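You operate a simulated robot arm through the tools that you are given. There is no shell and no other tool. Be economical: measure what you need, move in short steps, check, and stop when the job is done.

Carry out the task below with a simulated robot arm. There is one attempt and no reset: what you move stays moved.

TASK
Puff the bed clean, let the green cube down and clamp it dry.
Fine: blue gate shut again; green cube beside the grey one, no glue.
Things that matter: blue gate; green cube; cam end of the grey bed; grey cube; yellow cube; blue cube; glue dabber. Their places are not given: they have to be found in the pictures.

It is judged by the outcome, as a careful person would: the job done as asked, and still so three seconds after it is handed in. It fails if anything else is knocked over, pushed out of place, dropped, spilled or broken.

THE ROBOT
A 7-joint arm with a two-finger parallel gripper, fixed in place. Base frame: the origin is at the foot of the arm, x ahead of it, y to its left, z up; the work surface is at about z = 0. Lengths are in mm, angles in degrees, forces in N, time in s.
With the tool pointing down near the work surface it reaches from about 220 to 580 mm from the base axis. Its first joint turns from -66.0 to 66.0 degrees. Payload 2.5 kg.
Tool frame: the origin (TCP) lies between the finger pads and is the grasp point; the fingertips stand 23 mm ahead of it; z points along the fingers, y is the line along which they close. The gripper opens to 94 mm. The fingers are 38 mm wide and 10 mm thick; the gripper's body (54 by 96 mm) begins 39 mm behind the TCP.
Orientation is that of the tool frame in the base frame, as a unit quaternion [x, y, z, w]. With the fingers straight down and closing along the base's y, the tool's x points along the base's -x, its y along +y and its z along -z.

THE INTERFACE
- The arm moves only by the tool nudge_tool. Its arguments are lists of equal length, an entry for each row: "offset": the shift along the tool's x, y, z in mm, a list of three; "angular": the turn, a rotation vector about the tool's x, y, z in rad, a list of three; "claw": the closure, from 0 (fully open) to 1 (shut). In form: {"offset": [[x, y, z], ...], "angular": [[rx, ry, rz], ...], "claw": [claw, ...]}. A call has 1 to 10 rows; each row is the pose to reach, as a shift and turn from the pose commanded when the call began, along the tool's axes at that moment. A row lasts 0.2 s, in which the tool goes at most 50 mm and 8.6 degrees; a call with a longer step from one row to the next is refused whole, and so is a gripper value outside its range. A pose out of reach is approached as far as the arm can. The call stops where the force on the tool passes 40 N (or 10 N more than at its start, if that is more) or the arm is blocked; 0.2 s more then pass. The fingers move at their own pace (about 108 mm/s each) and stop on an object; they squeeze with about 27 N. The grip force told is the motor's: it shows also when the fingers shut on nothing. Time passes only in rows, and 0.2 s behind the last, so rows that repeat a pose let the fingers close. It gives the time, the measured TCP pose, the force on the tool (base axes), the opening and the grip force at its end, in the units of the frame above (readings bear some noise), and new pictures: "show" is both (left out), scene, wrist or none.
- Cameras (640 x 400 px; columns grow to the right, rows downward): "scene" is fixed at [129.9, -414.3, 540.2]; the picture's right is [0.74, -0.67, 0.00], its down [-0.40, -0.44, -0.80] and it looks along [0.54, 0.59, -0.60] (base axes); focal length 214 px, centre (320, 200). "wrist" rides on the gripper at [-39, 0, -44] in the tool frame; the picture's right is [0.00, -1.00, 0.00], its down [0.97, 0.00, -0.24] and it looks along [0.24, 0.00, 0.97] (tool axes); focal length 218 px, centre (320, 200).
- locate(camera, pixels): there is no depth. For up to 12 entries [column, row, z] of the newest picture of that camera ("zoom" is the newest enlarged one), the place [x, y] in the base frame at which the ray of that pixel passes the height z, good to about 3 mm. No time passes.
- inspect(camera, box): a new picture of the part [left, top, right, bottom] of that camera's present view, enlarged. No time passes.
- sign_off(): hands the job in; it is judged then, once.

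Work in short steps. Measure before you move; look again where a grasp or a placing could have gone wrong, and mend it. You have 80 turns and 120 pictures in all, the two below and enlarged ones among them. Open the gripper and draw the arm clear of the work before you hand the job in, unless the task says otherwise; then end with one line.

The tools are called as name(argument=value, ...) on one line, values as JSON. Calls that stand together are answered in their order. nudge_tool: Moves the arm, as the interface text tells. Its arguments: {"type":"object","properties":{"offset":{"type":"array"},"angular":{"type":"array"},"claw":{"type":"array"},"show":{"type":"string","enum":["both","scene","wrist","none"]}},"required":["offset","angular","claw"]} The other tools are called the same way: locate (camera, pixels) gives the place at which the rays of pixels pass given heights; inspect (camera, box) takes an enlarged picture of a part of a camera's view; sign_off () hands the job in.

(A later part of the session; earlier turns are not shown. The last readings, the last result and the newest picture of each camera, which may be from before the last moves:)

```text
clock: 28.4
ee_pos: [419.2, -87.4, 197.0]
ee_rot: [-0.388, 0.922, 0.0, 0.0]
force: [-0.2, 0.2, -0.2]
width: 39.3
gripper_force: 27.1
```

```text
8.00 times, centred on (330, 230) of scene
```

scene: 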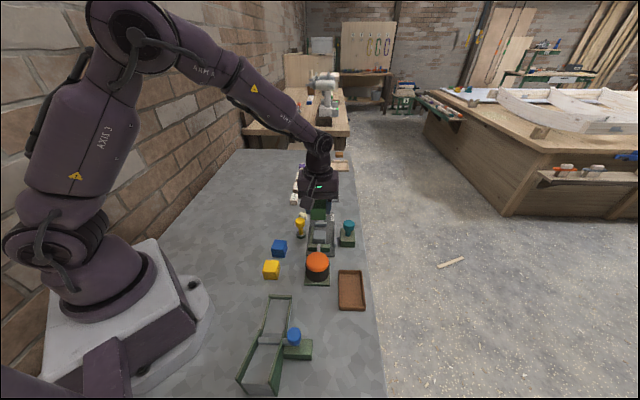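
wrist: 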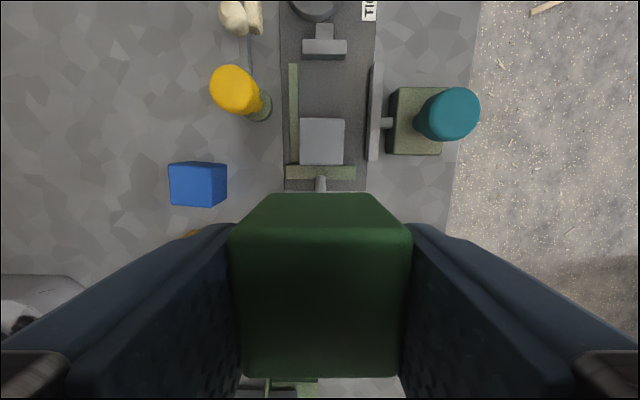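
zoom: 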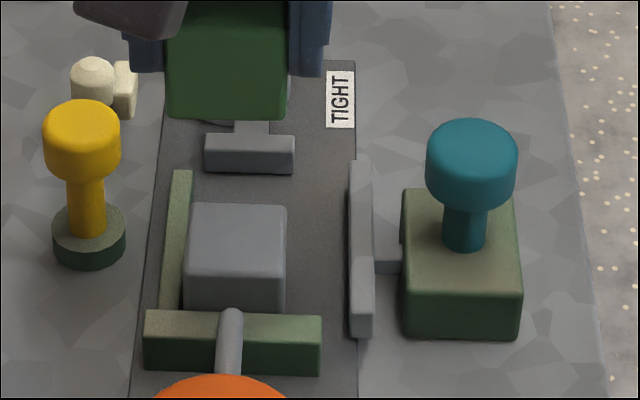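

Fence is about 17 mm high, so the fingertips (≈16 mm above the cube's foot) will just about clear it. I carry the cube over its place between grey cube and jaw, and stop partway down to check.

nudge_tool(offset=[[-30, 0, 0], [-60, -1, 0], [-83, -1.2, 0], [-83, -1.2, 40], [-83, -1.2, 80], [-83, -1.2, 110]], angular=[[0, 0, 0], [0, 0, 0], [0, 0, 0], [0, 0, 0], [0, 0, 0], [0, 0, 0]], claw=[1, 1, 1, 1, 1, 1])

inspect(camera="scene", box=[285, 190, 369, 255])

```text
clock: 29.8
ee_pos: [480.5, -31.9, 86.7]
ee_rot: [-0.388, 0.922, 0.0, 0.0]
force: [0.5, -0.3, -0.8]
width: 38.9
gripper_force: 27.2
```

scene: 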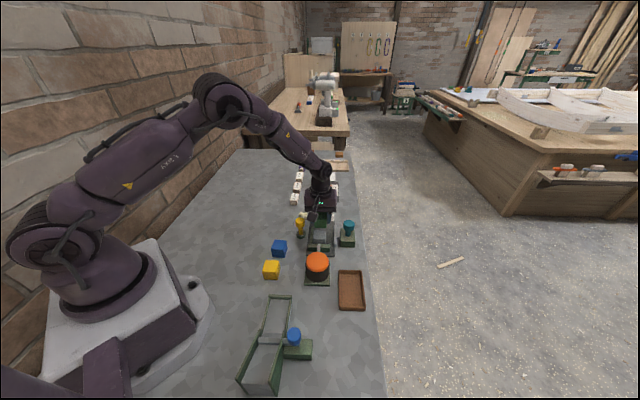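
wrist: 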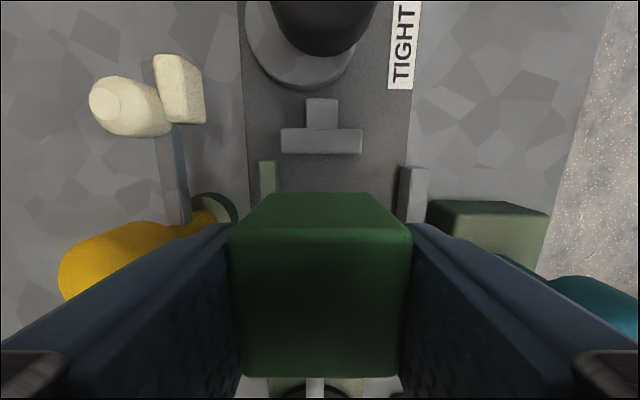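

```text
6.15 times, centred on (327, 222) of scene
```

zoom: 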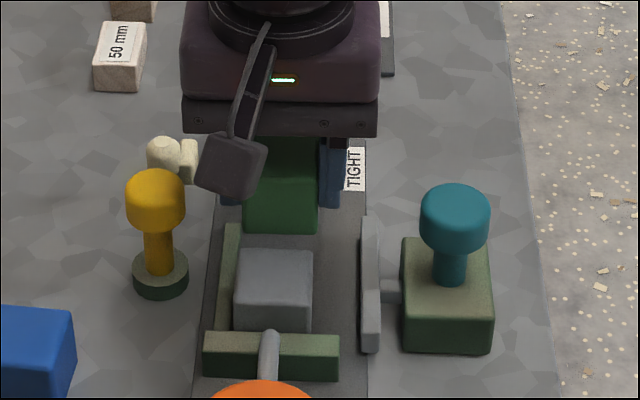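

Alignment looks right: green is level with grey across the bed, ~14 mm short of the jaw and a few mm clear of grey. I descend in small steps.

nudge_tool(offset=[[0, 0, 15], [0, 0, 26], [0, 0, 30], [0, 0, 33], [0, 0, 35]], angular=[[0, 0, 0], [0, 0, 0], [0, 0, 0], [0, 0, 0], [0, 0, 0]], claw=[1, 1, 1, 1, 1])

inspect(camera="scene", box=[285, 190, 369, 255])

```text
clock: 31.0
ee_pos: [479.8, -31.8, 52.0]
ee_rot: [-0.388, 0.922, 0.0, 0.001]
force: [0.2, 0.9, 0.1]
width: 39.2
gripper_force: 27.6
```

scene: 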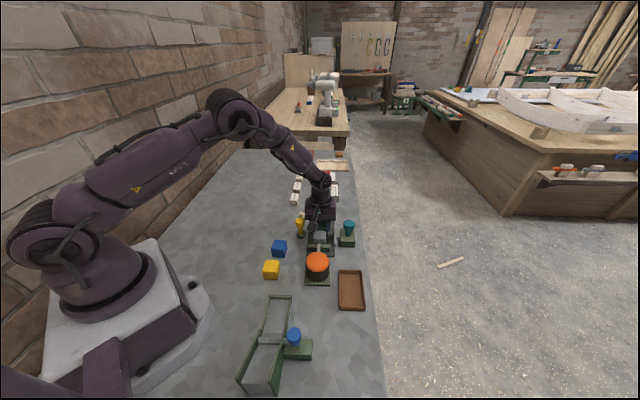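
wrist: 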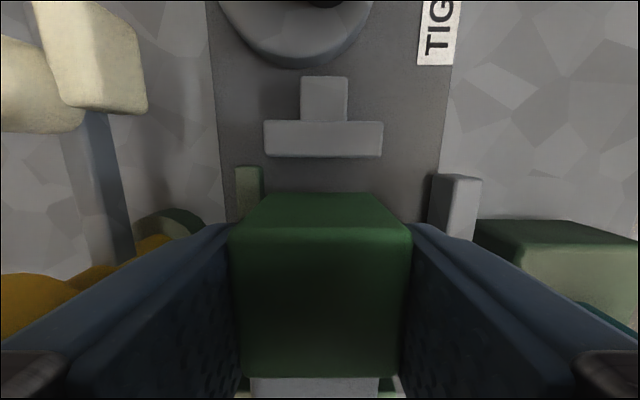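

```text
6.15 times, centred on (327, 222) of scene
```

zoom: 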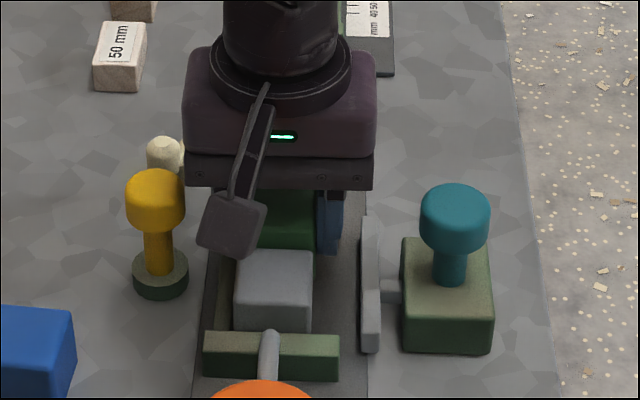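

No contact yet at z 52; I continue in 2 mm steps until it touches.

nudge_tool(offset=[[0, 0, 2], [0, 0, 4], [0, 0, 5], [0, 0, 6]], angular=[[0, 0, 0], [0, 0, 0], [0, 0, 0], [0, 0, 0]], claw=[1, 1, 1, 1], show="none")

```text
clock: 32.0
ee_pos: [479.2, -31.7, 45.8]
ee_rot: [-0.387, 0.922, 0.0, 0.0]
force: [-0.2, 0.2, 0.0]
width: 38.9
gripper_force: 26.8
```

nudge_tool(offset=[[0, 0, 1], [0, 0, 2], [0, 0, 3], [0, 0, 4]], angular=[[0, 0, 0], [0, 0, 0], [0, 0, 0], [0, 0, 0]], claw=[1, 1, 1, 1])

```text
clock: 33.0
ee_pos: [480.5, -31.6, 41.8]
ee_rot: [-0.388, 0.922, 0.0, 0.0]
force: [-3.3, 0.6, 8.3]
width: 39.3
gripper_force: 27.2
```

scene: 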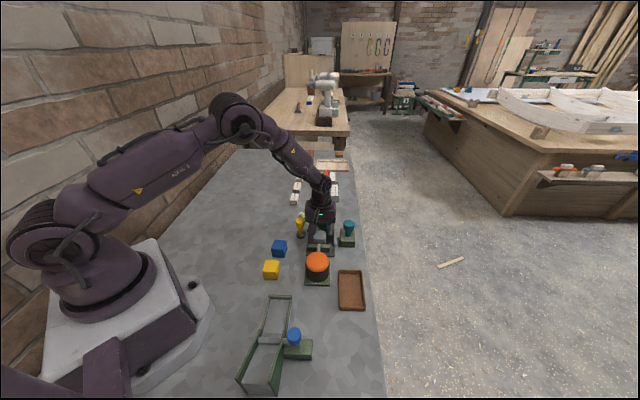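
wrist: 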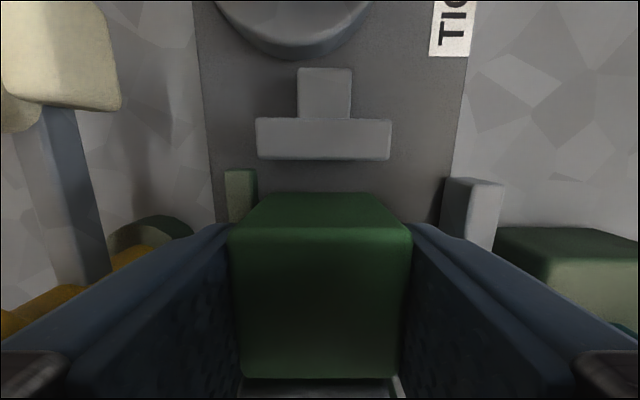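

Touchdown (8 N). I ease off 1 mm and slide it gently back against the grey cube, then set down.

nudge_tool(offset=[[0, 0, -1.5], [1, 0, -1.5], [2, 0, -1.5], [3, 0, -1.5]], angular=[[0, 0, 0], [0, 0, 0], [0, 0, 0], [0, 0, 0]], claw=[1, 1, 1, 1], show="wrist")

```text
clock: 34.0
ee_pos: [478.0, -33.1, 42.9]
ee_rot: [-0.388, 0.922, 0.001, 0.0]
force: [2.1, 1.0, -0.5]
width: 38.8
gripper_force: 27.0
```

wrist: 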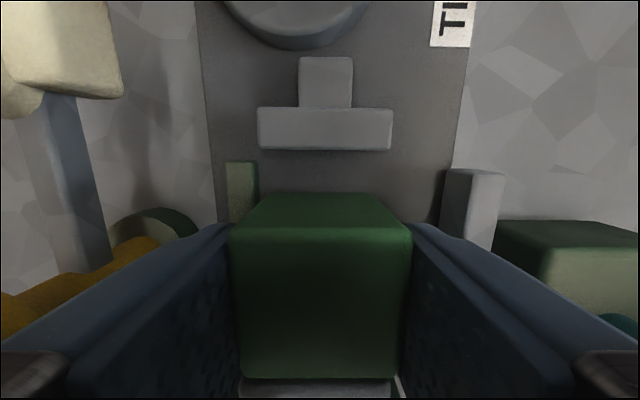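

Light contact force shows it meets grey. I set it down, open modestly (teal bar and dabber nearby) and rise.

nudge_tool(offset=[[0, 0, 1], [0, 0, 1], [0, 0, 1], [0, 0, -20], [0, 0, -60], [0, 0, -100], [30, 0, -140], [70, 0, -165]], angular=[[0, 0, 0], [0, 0, 0], [0, 0, 0], [0, 0, 0], [0, 0, 0], [0, 0, 0], [0, 0, 0], [0, 0, 0]], claw=[0.42, 0.42, 0.42, 0.42, 0.42, 0.3, 0, 0])

inspect(camera="wrist", box=[250, 0, 430, 200])

```text
clock: 35.8
ee_pos: [428.0, -82.6, 209.2]
ee_rot: [-0.388, 0.922, 0.001, -0.001]
force: [-0.1, 1.0, 0.5]
width: 93.6
gripper_force: 0.1
```

scene: 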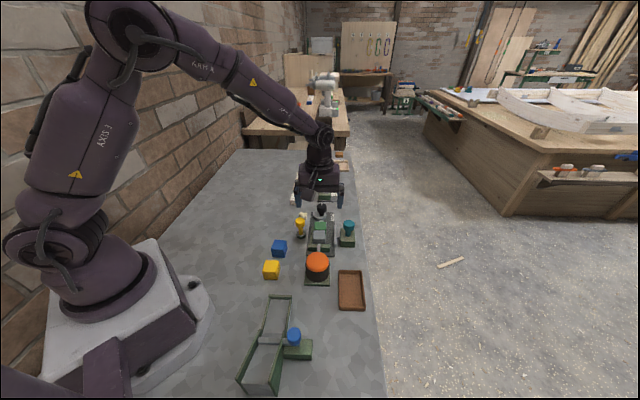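
wrist: 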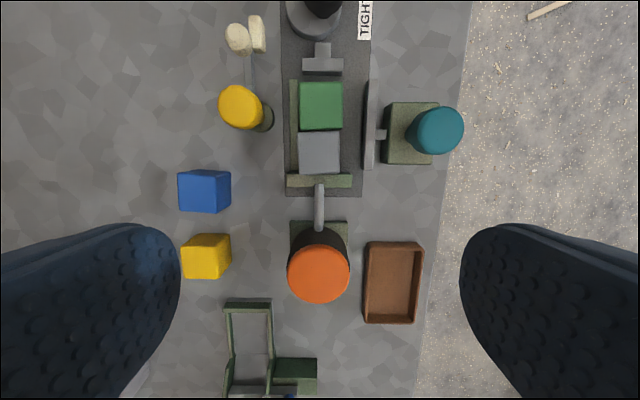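

```text
2.00 times, centred on (340, 100) of wrist
```

zoom: 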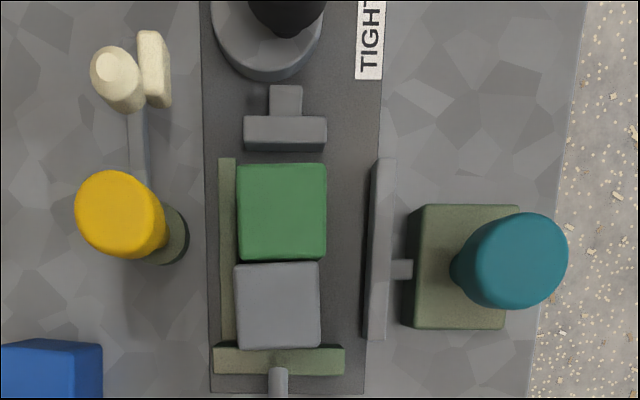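

Green sits against grey. Now I move forward to view the cam knob and its OPEN/TIGHT marks.

nudge_tool(offset=[[-40, 0, 0], [-80, 0, 0]], angular=[[0, 0, 0], [0, 0, 0]], claw=[0, 0], show="wrist")

inspect(camera="wrist", box=[220, 20, 440, 240])

inspect(camera="scene", box=[290, 190, 360, 250])

```text
clock: 36.4
ee_pos: [483.6, -26.7, 207.6]
ee_rot: [-0.387, 0.922, 0.001, 0.001]
force: [0.1, 0.3, -0.2]
width: 94.1
gripper_force: 0.1
```

wrist: 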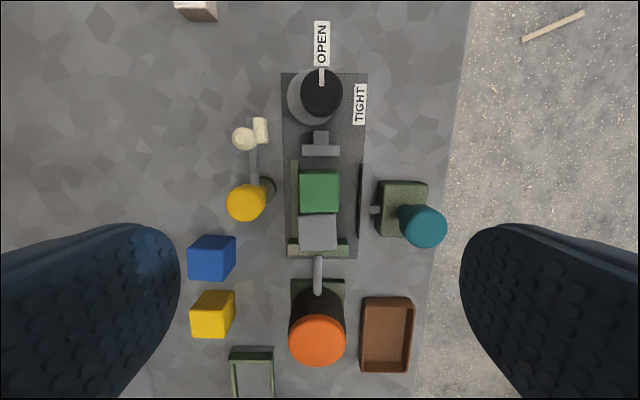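

```text
1.82 times, centred on (330, 130) of wrist
```

zoom: 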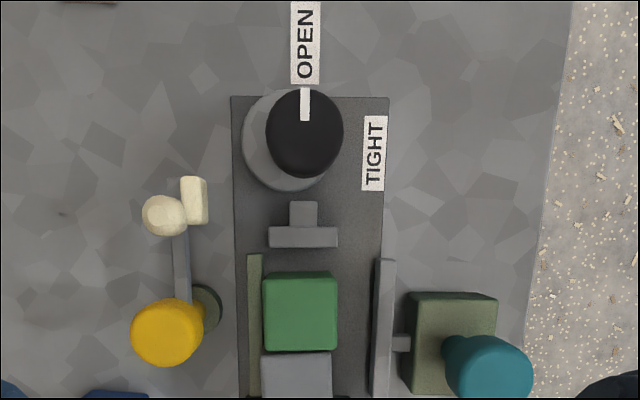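

```text
6.67 times, centred on (325, 220) of scene
```

zoom: 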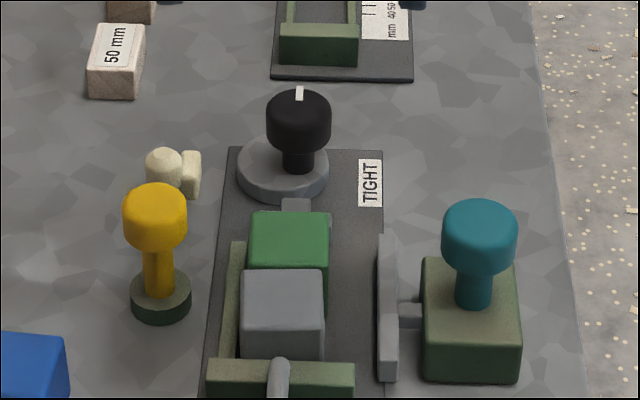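

The pointer is at OPEN (up), TIGHT lies to the right, a quarter turn clockwise seen from above. I triangulate the knob.

locate(camera="wrist", pixels=[[321.8, 93.2, 55], [321.8, 93.2, 65], [321.8, 93.2, 75], [360, 104, 5], [322, 45, 0]])

locate(camera="scene", pixels=[[321.9, 205, 55], [321.9, 205, 65], [321.9, 205, 75], [321.7, 215, 15], [321.7, 215, 20]])

```text
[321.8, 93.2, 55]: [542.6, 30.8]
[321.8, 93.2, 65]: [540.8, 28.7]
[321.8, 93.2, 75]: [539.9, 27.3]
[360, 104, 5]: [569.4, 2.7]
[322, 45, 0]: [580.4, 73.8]
```

```text
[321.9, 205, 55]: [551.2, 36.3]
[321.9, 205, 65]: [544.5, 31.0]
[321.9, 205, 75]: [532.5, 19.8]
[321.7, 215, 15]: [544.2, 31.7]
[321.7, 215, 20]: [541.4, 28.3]
```

Knob axis ≈(541,29), head around z 55–78; TIGHT is exactly 90° clockwise of OPEN. I move above it and check.

nudge_tool(offset=[[-40, -1, 0], [-80, -2, 20], [-80, -2, 60], [-80, -2, 75]], angular=[[0, 0, 0], [0, 0, 0], [0, 0, 0], [0, 0, 0]], claw=[0.2, 0.2, 0.2, 0.2])

```text
clock: 37.4
ee_pos: [541.5, 29.5, 132.9]
ee_rot: [-0.388, 0.922, 0.0, 0.0]
force: [-0.1, -0.5, 0.0]
width: 75.1
gripper_force: 0.1
```

scene: 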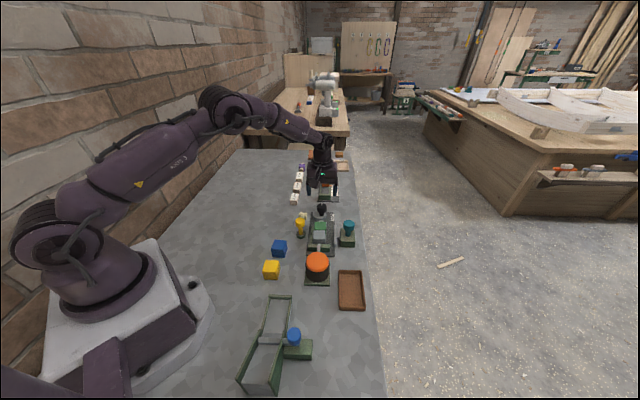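
wrist: 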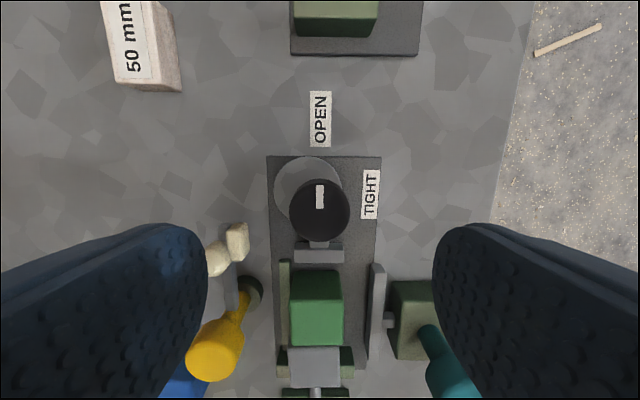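

locate(camera="wrist", pixels=[[320, 210, 65], [320, 210, 75], [320, 210, 70]])

inspect(camera="scene", box=[290, 180, 360, 240])

```text
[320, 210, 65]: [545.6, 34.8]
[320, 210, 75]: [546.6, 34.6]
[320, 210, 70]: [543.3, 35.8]
```

```text
6.67 times, centred on (325, 210) of scene
```

zoom: 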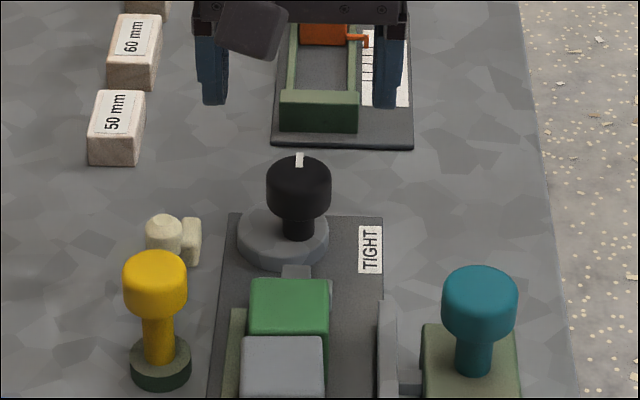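

nudge_tool(offset=[[-2, 0, 30], [-2, 0, 50]], angular=[[0, 0, 0], [0, 0, 0]], claw=[0.2, 0.2])

inspect(camera="scene", box=[290, 180, 360, 240])

```text
clock: 38.0
ee_pos: [543.5, 31.5, 82.1]
ee_rot: [-0.388, 0.922, 0.0, 0.0]
force: [0.3, 0.6, -0.4]
width: 75.1
gripper_force: 0.0
```

scene: 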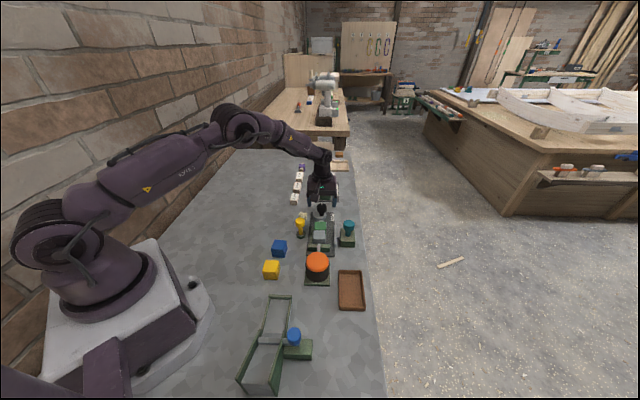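
wrist: 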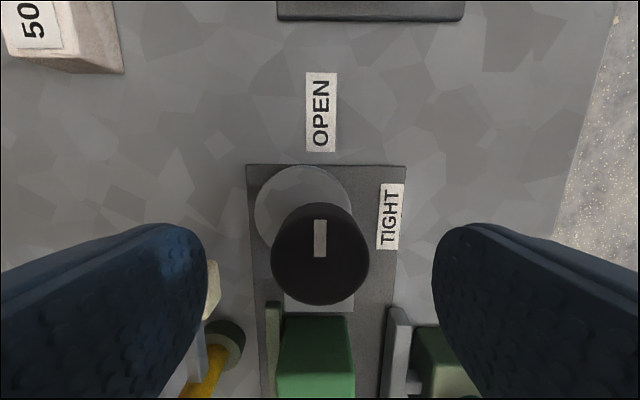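

```text
6.67 times, centred on (325, 210) of scene
```

zoom: 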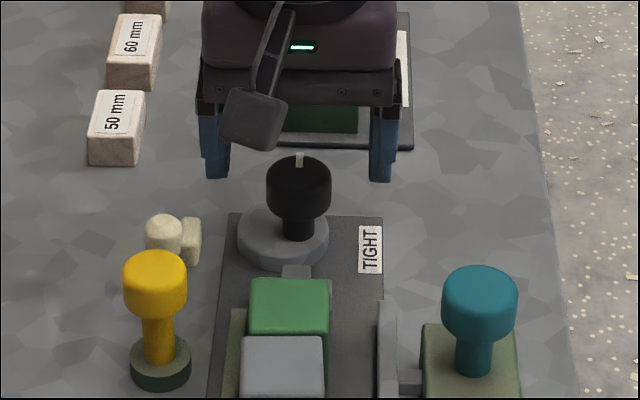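

Using the pointer, knob axis u matches the TCP within ~1 mm, with its top near z 58. I descend to TCP z≈58 and grip.

nudge_tool(offset=[[0, 0, 10], [0, 0, 20], [0, 0, 25], [0, 0, 25], [0, 0, 25], [0, 0, 25]], angular=[[0, 0, 0], [0, 0, 0], [0, 0, 0], [0, 0, 0], [0, 0, 0], [0, 0, 0]], claw=[0.2, 0.2, 0.2, 1, 1, 1])

inspect(camera="scene", box=[290, 190, 360, 250])

```text
clock: 39.4
ee_pos: [542.5, 31.2, 58.9]
ee_rot: [-0.387, 0.922, 0.0, 0.001]
force: [5.5, 0.5, -6.3]
width: 34.3
gripper_force: 45.5
```

scene: 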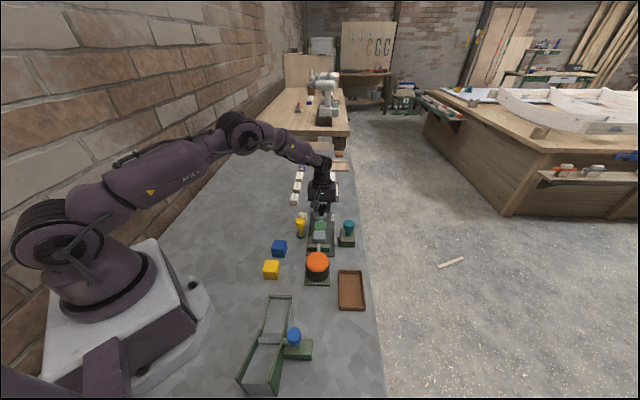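
wrist: 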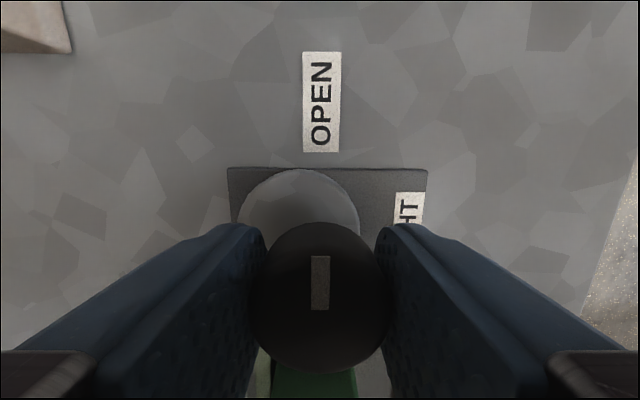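

```text
6.67 times, centred on (325, 220) of scene
```

zoom: 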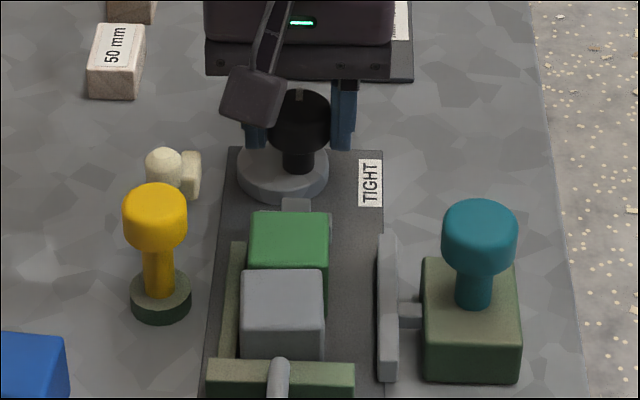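

Gripped (34 mm), knob axis ~3 mm ahead of the TCP. I try a small clockwise turn first.

nudge_tool(offset=[[0, 0.4, 0], [-0.1, 0.9, 0], [-0.25, 1.3, 0]], angular=[[0, 0, 0.13], [0, 0, 0.26], [0, 0, 0.39]], claw=[1, 1, 1])

inspect(camera="scene", box=[290, 190, 360, 250])

```text
clock: 40.2
ee_pos: [543.3, 31.6, 57.8]
ee_rot: [-0.2, 0.98, -0.001, 0.001]
force: [22.1, -7.6, -13.9]
width: 34.1
gripper_force: 44.9
```

scene: 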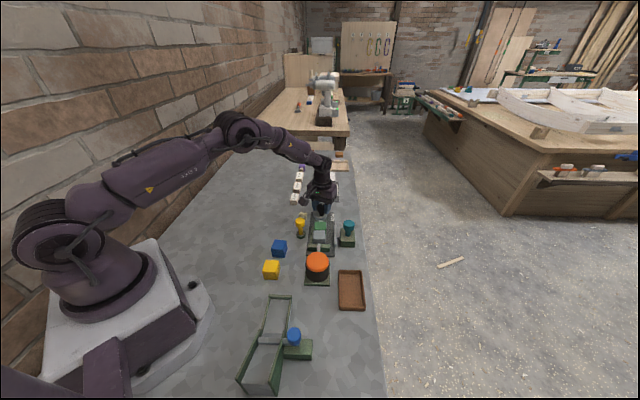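
wrist: 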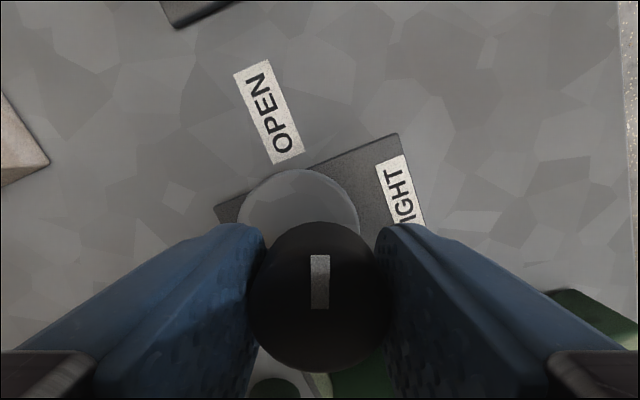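

```text
6.67 times, centred on (325, 220) of scene
```

zoom: 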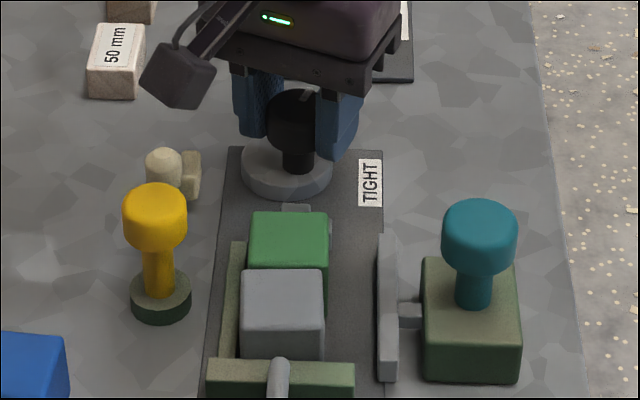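

It turns, the jaw is advancing toward the cube. Side force suggests less compensation; I shift ~1 mm back and continue the turn.

nudge_tool(offset=[[-0.9, -0.9, 0], [-0.9, -0.9, 0], [-0.9, -0.9, 0], [-0.9, -0.9, 0], [-0.9, -0.9, 0]], angular=[[0, 0, 0], [0, 0, 0.12], [0, 0, 0.24], [0, 0, 0.36], [0, 0, 0.42]], claw=[1, 1, 1, 1, 1])

inspect(camera="scene", box=[290, 190, 360, 250])

```text
clock: 41.4
ee_pos: [543.5, 31.1, 57.5]
ee_rot: [0.009, 1.0, -0.002, -0.002]
force: [-4.1, -16.2, 5.2]
width: 34.5
gripper_force: 45.2
```

scene: 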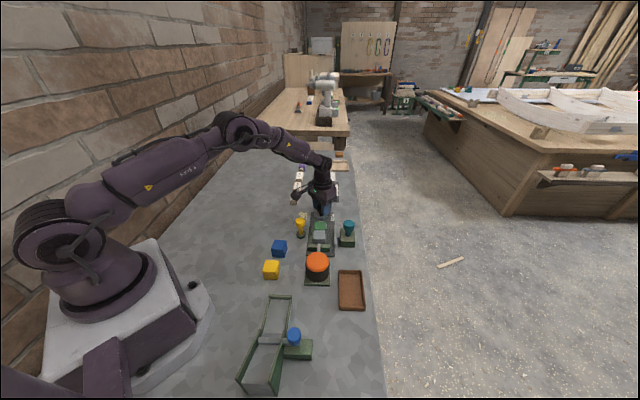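
wrist: 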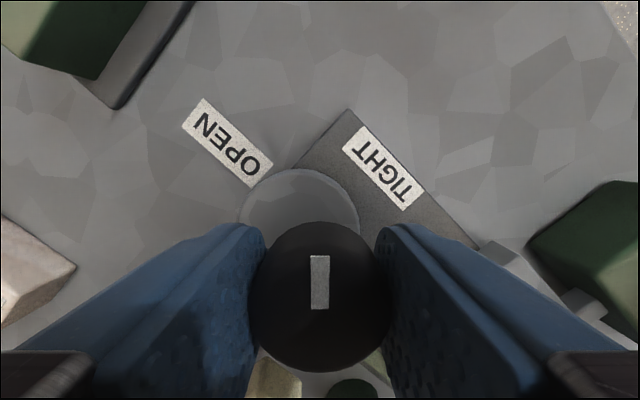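

```text
6.67 times, centred on (325, 220) of scene
```

zoom: 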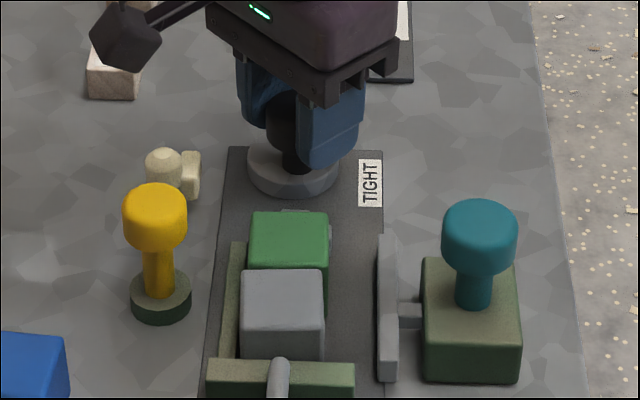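

Halfway, jaw still advancing. I continue towards TIGHT.

nudge_tool(offset=[[0, -0.8, 0], [0, -0.8, 0], [0, -0.8, 0], [0, -0.8, 0]], angular=[[0, 0, 0.1], [0, 0, 0.2], [0, 0, 0.3], [0, 0, 0.4]], claw=[1, 1, 1, 1], show="wrist")

inspect(camera="scene", box=[290, 190, 360, 250])

```text
clock: 42.4
ee_pos: [542.7, 30.6, 57.4]
ee_rot: [0.206, 0.978, -0.001, -0.003]
force: [-27.1, -15.3, 18.9]
width: 34.3
gripper_force: 44.2
```

wrist: 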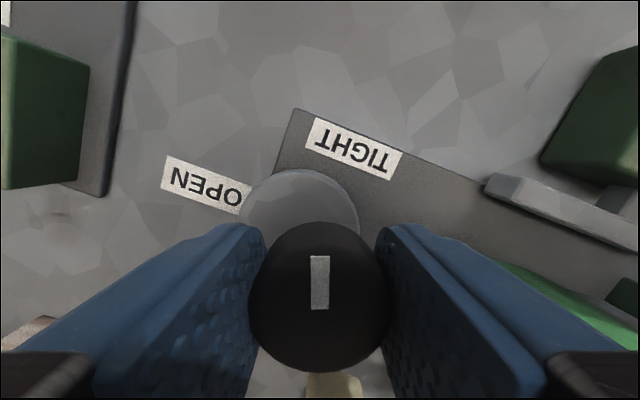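

```text
6.67 times, centred on (325, 220) of scene
```

zoom: 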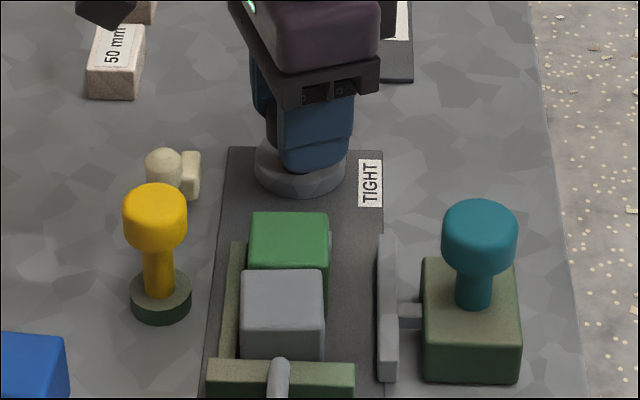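

About 20° remain; I relieve the side load and finish the turn.

nudge_tool(offset=[[1.1, -1.5, -0.5], [1.1, -1.5, -0.5], [1.1, -1.7, -0.5], [1.1, -1.7, -0.5], [1.1, -1.7, -0.5]], angular=[[0, 0, 0], [0, 0, 0.1], [0, 0, 0.2], [0, 0, 0.3], [0, 0, 0.38]], claw=[1, 1, 1, 1, 1], show="wrist")

inspect(camera="scene", box=[290, 190, 360, 250])

```text
clock: 43.6
ee_pos: [542.9, 28.8, 58.0]
ee_rot: [0.387, 0.922, 0.0, 0.002]
force: [25.1, -6.1, -22.3]
width: 34.4
gripper_force: 44.9
```

wrist: 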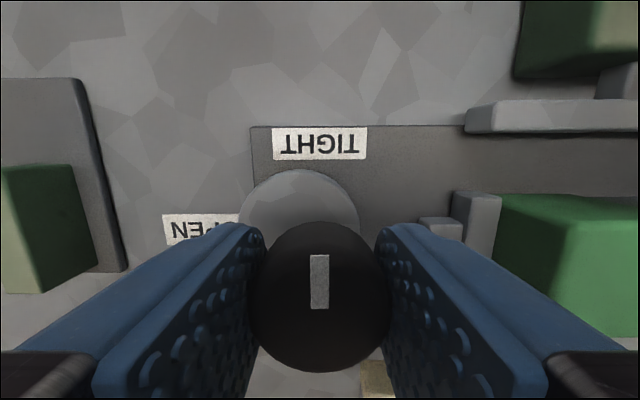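

```text
6.67 times, centred on (325, 220) of scene
```

zoom: 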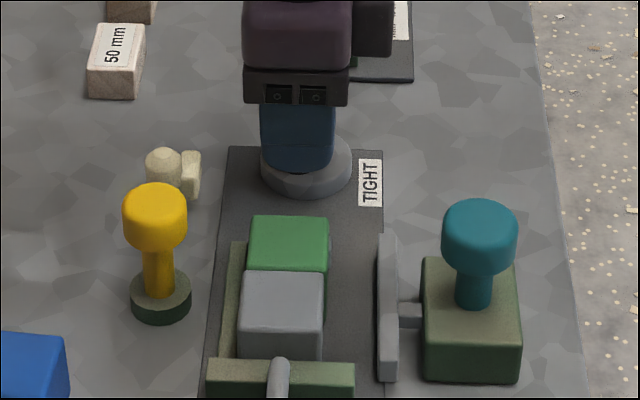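

The pointer faces TIGHT and the jaw meets the green cube. I relieve load and add a few degrees to make sure it is fully home.

nudge_tool(offset=[[-1, 0.6, 0.5], [-1, 0.6, 0.5], [-1, 0.6, 0.5]], angular=[[0, 0, 0], [0, 0, 0.06], [0, 0, 0.06]], claw=[1, 1, 1], show="none")

```text
clock: 44.4
ee_pos: [542.9, 31.6, 58.6]
ee_rot: [0.414, 0.91, 0.0, -0.001]
force: [9.3, -1.8, -7.8]
width: 34.2
gripper_force: 44.8
```

Now I release with a modest opening and rise straight up.

nudge_tool(offset=[[0, 0, 0], [0, 0, 0], [0, 0, -30], [0, 0, -70], [0, 0, -110], [30, 0, -150]], angular=[[0, 0, 0], [0, 0, 0], [0, 0, 0], [0, 0, 0], [0, 0, 0], [0, 0, 0]], claw=[0.4, 0.4, 0.4, 0.4, 0.2, 0])

inspect(camera="scene", box=[290, 190, 360, 250])

inspect(camera="wrist", box=[220, 100, 480, 300])

```text
clock: 45.8
ee_pos: [522.4, 52.5, 210.0]
ee_rot: [0.414, 0.91, -0.001, -0.001]
force: [-0.5, -0.3, -0.6]
width: 93.9
gripper_force: 0.1
```

scene: 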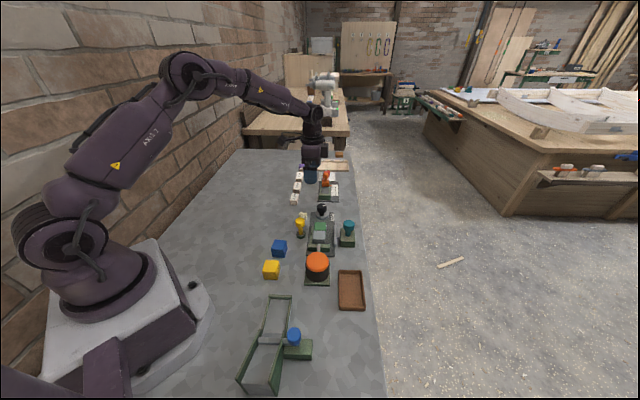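
wrist: 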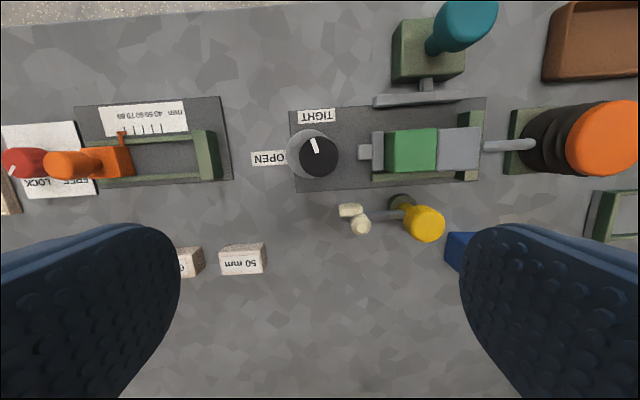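

```text
6.67 times, centred on (325, 220) of scene
```

zoom: 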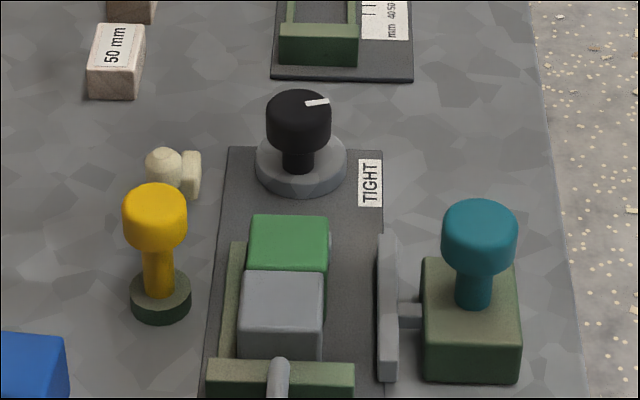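

```text
2.00 times, centred on (350, 200) of wrist
```

zoom: 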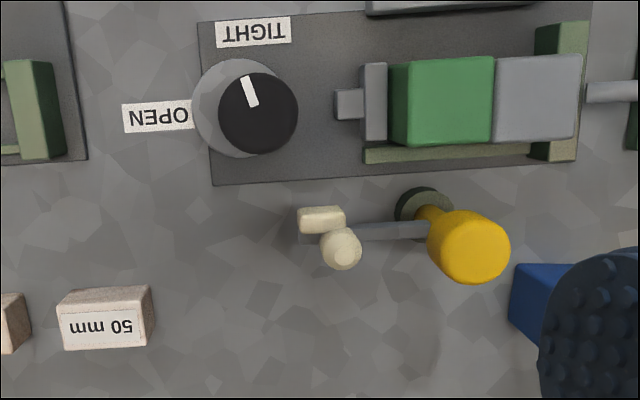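

After release the pointer sits ~15° short of TIGHT, so it sprang back somewhat. I look straight down at the jaw to see if it is in contact and steady.

nudge_tool(offset=[[4, -33, 30], [8, -62, 55]], angular=[[0, 0, 0], [0, 0, 0]], claw=[0, 0], show="wrist")

inspect(camera="wrist", box=[220, 70, 440, 230])

```text
clock: 46.4
ee_pos: [471.2, 17.7, 153.3]
ee_rot: [0.413, 0.911, 0.0, 0.0]
force: [0.3, -0.2, -0.6]
width: 93.8
gripper_force: 0.0
```

wrist: 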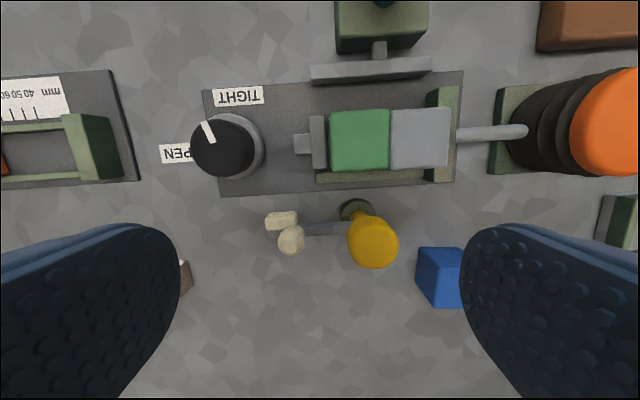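

```text
2.50 times, centred on (330, 150) of wrist
```

zoom: 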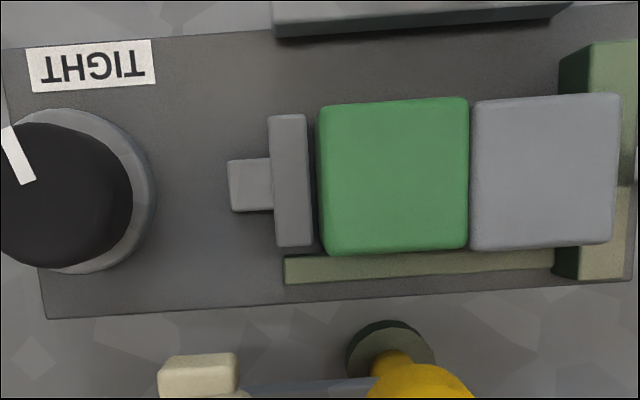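

There seems to be a ~2–3 mm gap between jaw and green, and the pointer may be drifting. I check the scene view.

inspect(camera="scene", box=[305, 195, 345, 225])

nudge_tool(offset=[[0, 0, 0], [0, 0, 0], [0, 0, 0], [0, 0, 0], [0, 0, 0]], angular=[[0, 0, 0], [0, 0, 0], [0, 0, 0], [0, 0, 0], [0, 0, 0]], claw=[0, 0, 0, 0, 0], show="none")

inspect(camera="wrist", box=[180, 70, 400, 230])

```text
13.33 times, centred on (325, 210) of scene
```

zoom: 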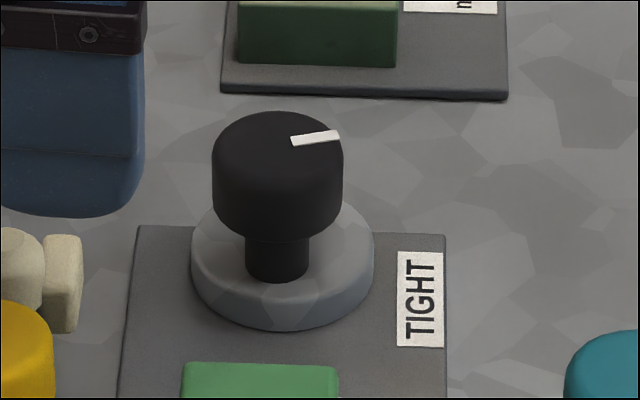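

```text
clock: 47.6
ee_pos: [471.8, 16.4, 153.2]
ee_rot: [0.414, 0.91, 0.0, 0.001]
force: [-0.6, -0.7, 0.0]
width: 93.9
gripper_force: 0.0
```

```text
2.50 times, centred on (290, 150) of wrist
```

zoom: 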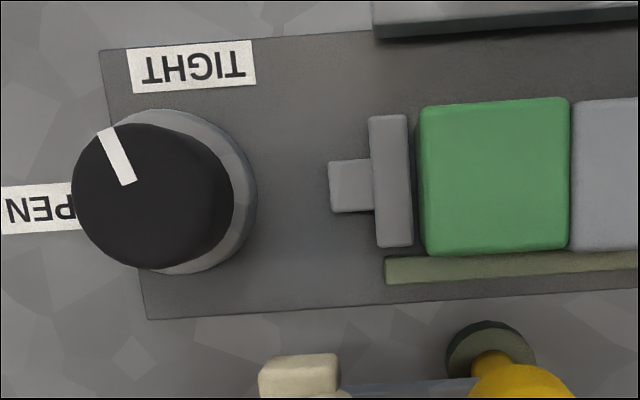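

The knob rests ~19° short and the jaw is off the green cube by ~3 mm, so it sprang back on release. I go back to the knob, pre-rotated the other way, to turn it farther and hold.

nudge_tool(offset=[[-12, 20, 0], [-24, 40, 0], [-36, 62, 0], [-36, 62, 40], [-36, 62, 70]], angular=[[0, 0, -0.12], [0, 0, -0.24], [0, 0, -0.36], [0, 0, -0.43], [0, 0, -0.43]], claw=[0.35, 0.35, 0.35, 0.35, 0.35])

```text
clock: 48.8
ee_pos: [540.9, 29.8, 80.9]
ee_rot: [0.211, 0.978, 0.0, 0.0]
force: [-0.5, -0.1, 0.4]
width: 61.2
gripper_force: 0.1
```

scene: 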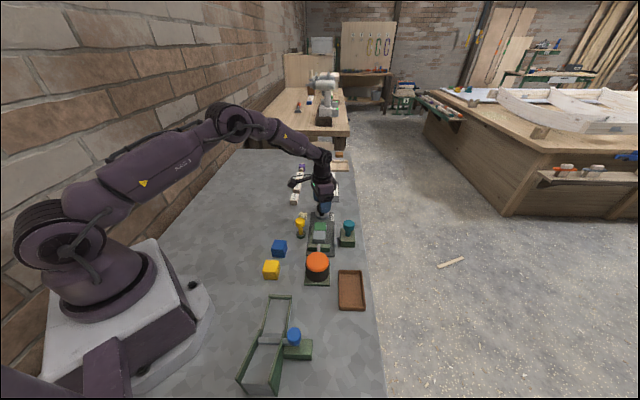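
wrist: 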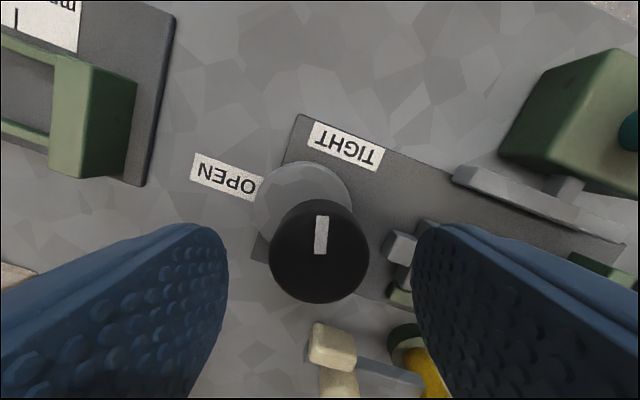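

Pointer is at about 70°. I descend, grip and turn 20° on.

nudge_tool(offset=[[-1, 0, 12], [-1, 0, 23], [-1, 0, 23], [-1, 0, 23], [-1, 0, 23], [-1, 0, 23], [-1, 0, 23], [-1, 0, 23]], angular=[[0, 0, 0], [0, 0, 0], [0, 0, 0], [0, 0, 0], [0, 0, 0.1], [0, 0, 0.2], [0, 0, 0.3], [0, 0, 0.35]], claw=[0.35, 0.35, 1, 1, 1, 1, 1, 1], show="wrist")

inspect(camera="scene", box=[300, 200, 350, 250])

```text
clock: 50.6
ee_pos: [541.4, 31.2, 59.1]
ee_rot: [0.378, 0.926, 0.001, -0.001]
force: [-0.1, 2.7, -6.9]
width: 34.3
gripper_force: 44.6
```

wrist: 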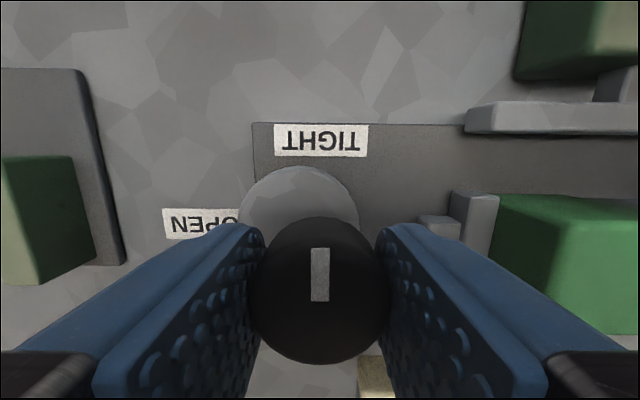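

```text
8.00 times, centred on (325, 225) of scene
```

zoom: 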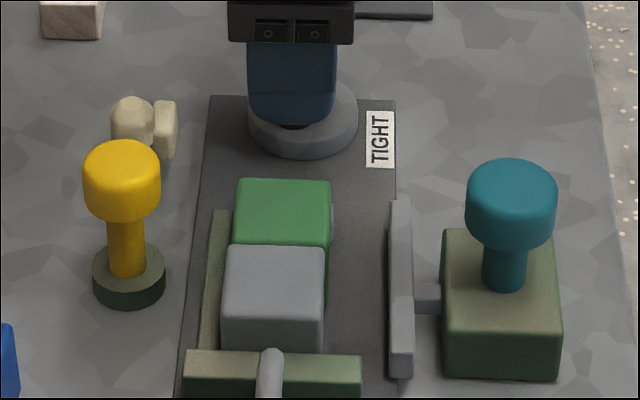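

At ~88°. I turn on in small steps to feel for the stop.

nudge_tool(offset=[[0, 0, 0], [0, 0, 0], [0, 0, 0], [0, 0, 0]], angular=[[0, 0, 0.08], [0, 0, 0.16], [0, 0, 0.24], [0, 0, 0.24]], claw=[1, 1, 1, 1], show="wrist")

inspect(camera="wrist", box=[240, 100, 640, 350])

```text
clock: 51.6
ee_pos: [541.8, 30.8, 60.1]
ee_rot: [0.486, 0.874, -0.001, 0.0]
force: [-0.3, 2.7, -7.1]
width: 35.3
gripper_force: 45.0
```

wrist: 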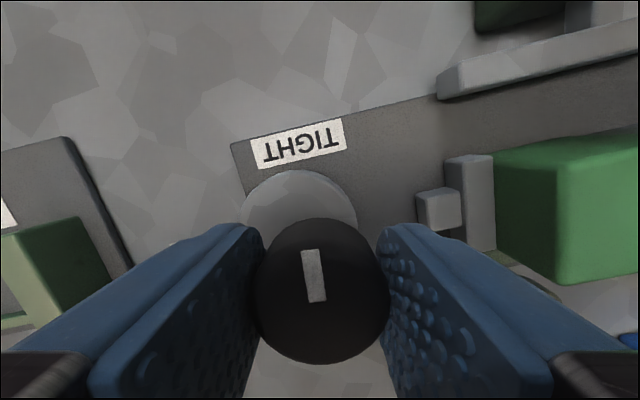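

```text
1.60 times, centred on (440, 225) of wrist
```

zoom: 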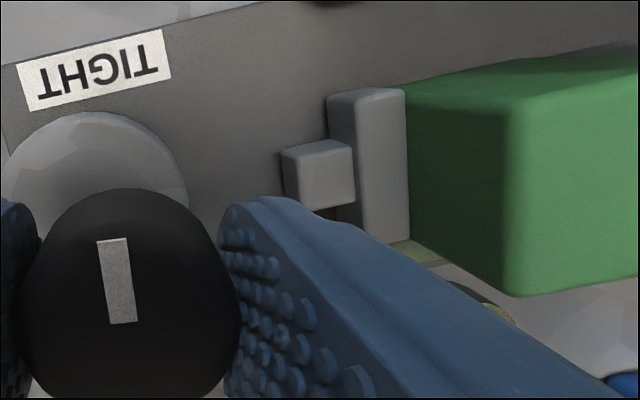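

The knob now slips against real resistance at ~97°, with the jaw on the green cube. I open just slightly and watch whether it holds.

nudge_tool(offset=[[0, 0, 0], [0, 0, 0], [0, 0, 0]], angular=[[0, 0, 0], [0, 0, 0], [0, 0, 0]], claw=[0.5, 0.5, 0.5], show="wrist")

inspect(camera="wrist", box=[240, 100, 640, 350])

```text
clock: 52.4
ee_pos: [543.1, 31.1, 59.3]
ee_rot: [0.486, 0.874, 0.0, 0.0]
force: [0.3, -0.9, -0.5]
width: 47.0
gripper_force: 0.0
```

wrist: 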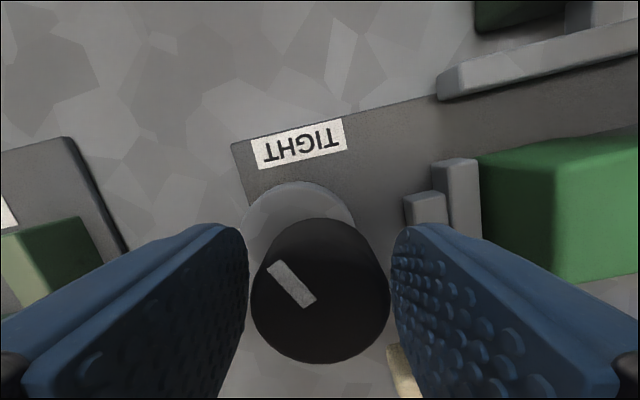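

```text
1.60 times, centred on (440, 225) of wrist
```

zoom: 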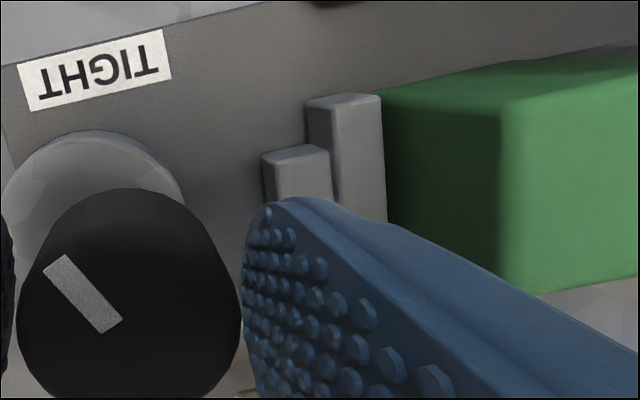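

On release it returns to ~70° and the green cube moves back with the jaw: so ~70° may simply be where the jaw is firm on the stack, or the cam's own limit. I take a close top view of the jaw/cube joint.

nudge_tool(offset=[[0, 0, -40], [0, 0, -65], [8, -26, -65], [16, -52, -60], [25, -78, -56]], angular=[[0, 0, 0], [0, 0, -0.06], [0, 0, -0.12], [0, 0, -0.18], [0, 0, -0.24]], claw=[0.5, 0.5, 0.3, 0, 0], show="wrist")

inspect(camera="wrist", box=[270, 100, 370, 200])

```text
clock: 53.6
ee_pos: [462.8, 9.9, 117.7]
ee_rot: [0.377, 0.926, 0.001, -0.001]
force: [0.4, 0.2, 0.9]
width: 94.2
gripper_force: 0.1
```

wrist: 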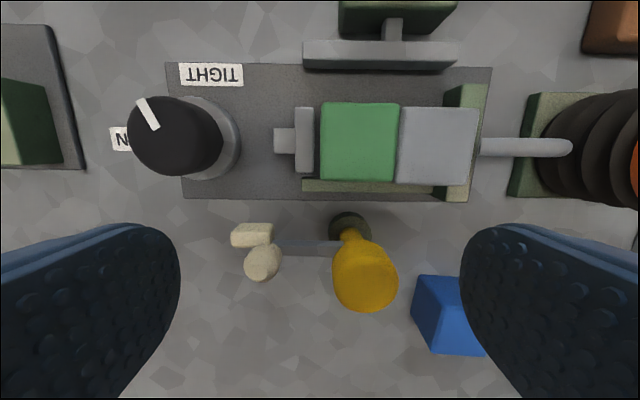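

```text
4.00 times, centred on (320, 150) of wrist
```

zoom: 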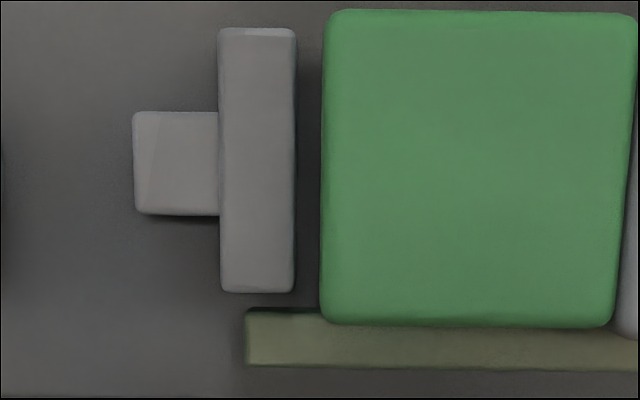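

The jaw stands ~3–4 mm off: I over-squeezed and it rebounded. So I go back, turn only to first contact (~88–90°) and release without stored squeeze.

nudge_tool(offset=[[-11, 18, -10], [-22, 36, -10], [-32, 54, -10], [-42.4, 70.6, 0], [-42.4, 70.6, 35], [-42.4, 70.6, 59]], angular=[[0, 0, -0.11], [0, 0, -0.22], [0, 0, -0.33], [0, 0, -0.436], [0, 0, -0.436], [0, 0, -0.436]], claw=[0.4, 0.4, 0.4, 0.4, 0.4, 0.4], show="wrist")

```text
clock: 55.0
ee_pos: [544.1, 31.0, 56.6]
ee_rot: [0.168, 0.986, 0.0, -0.001]
force: [-1.0, 0.3, -0.2]
width: 56.4
gripper_force: 0.1
```

wrist: 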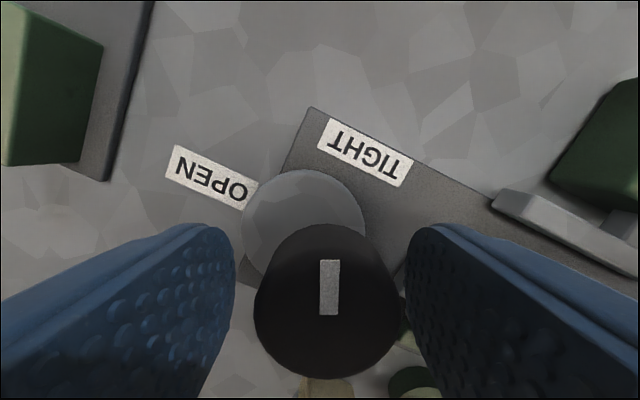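

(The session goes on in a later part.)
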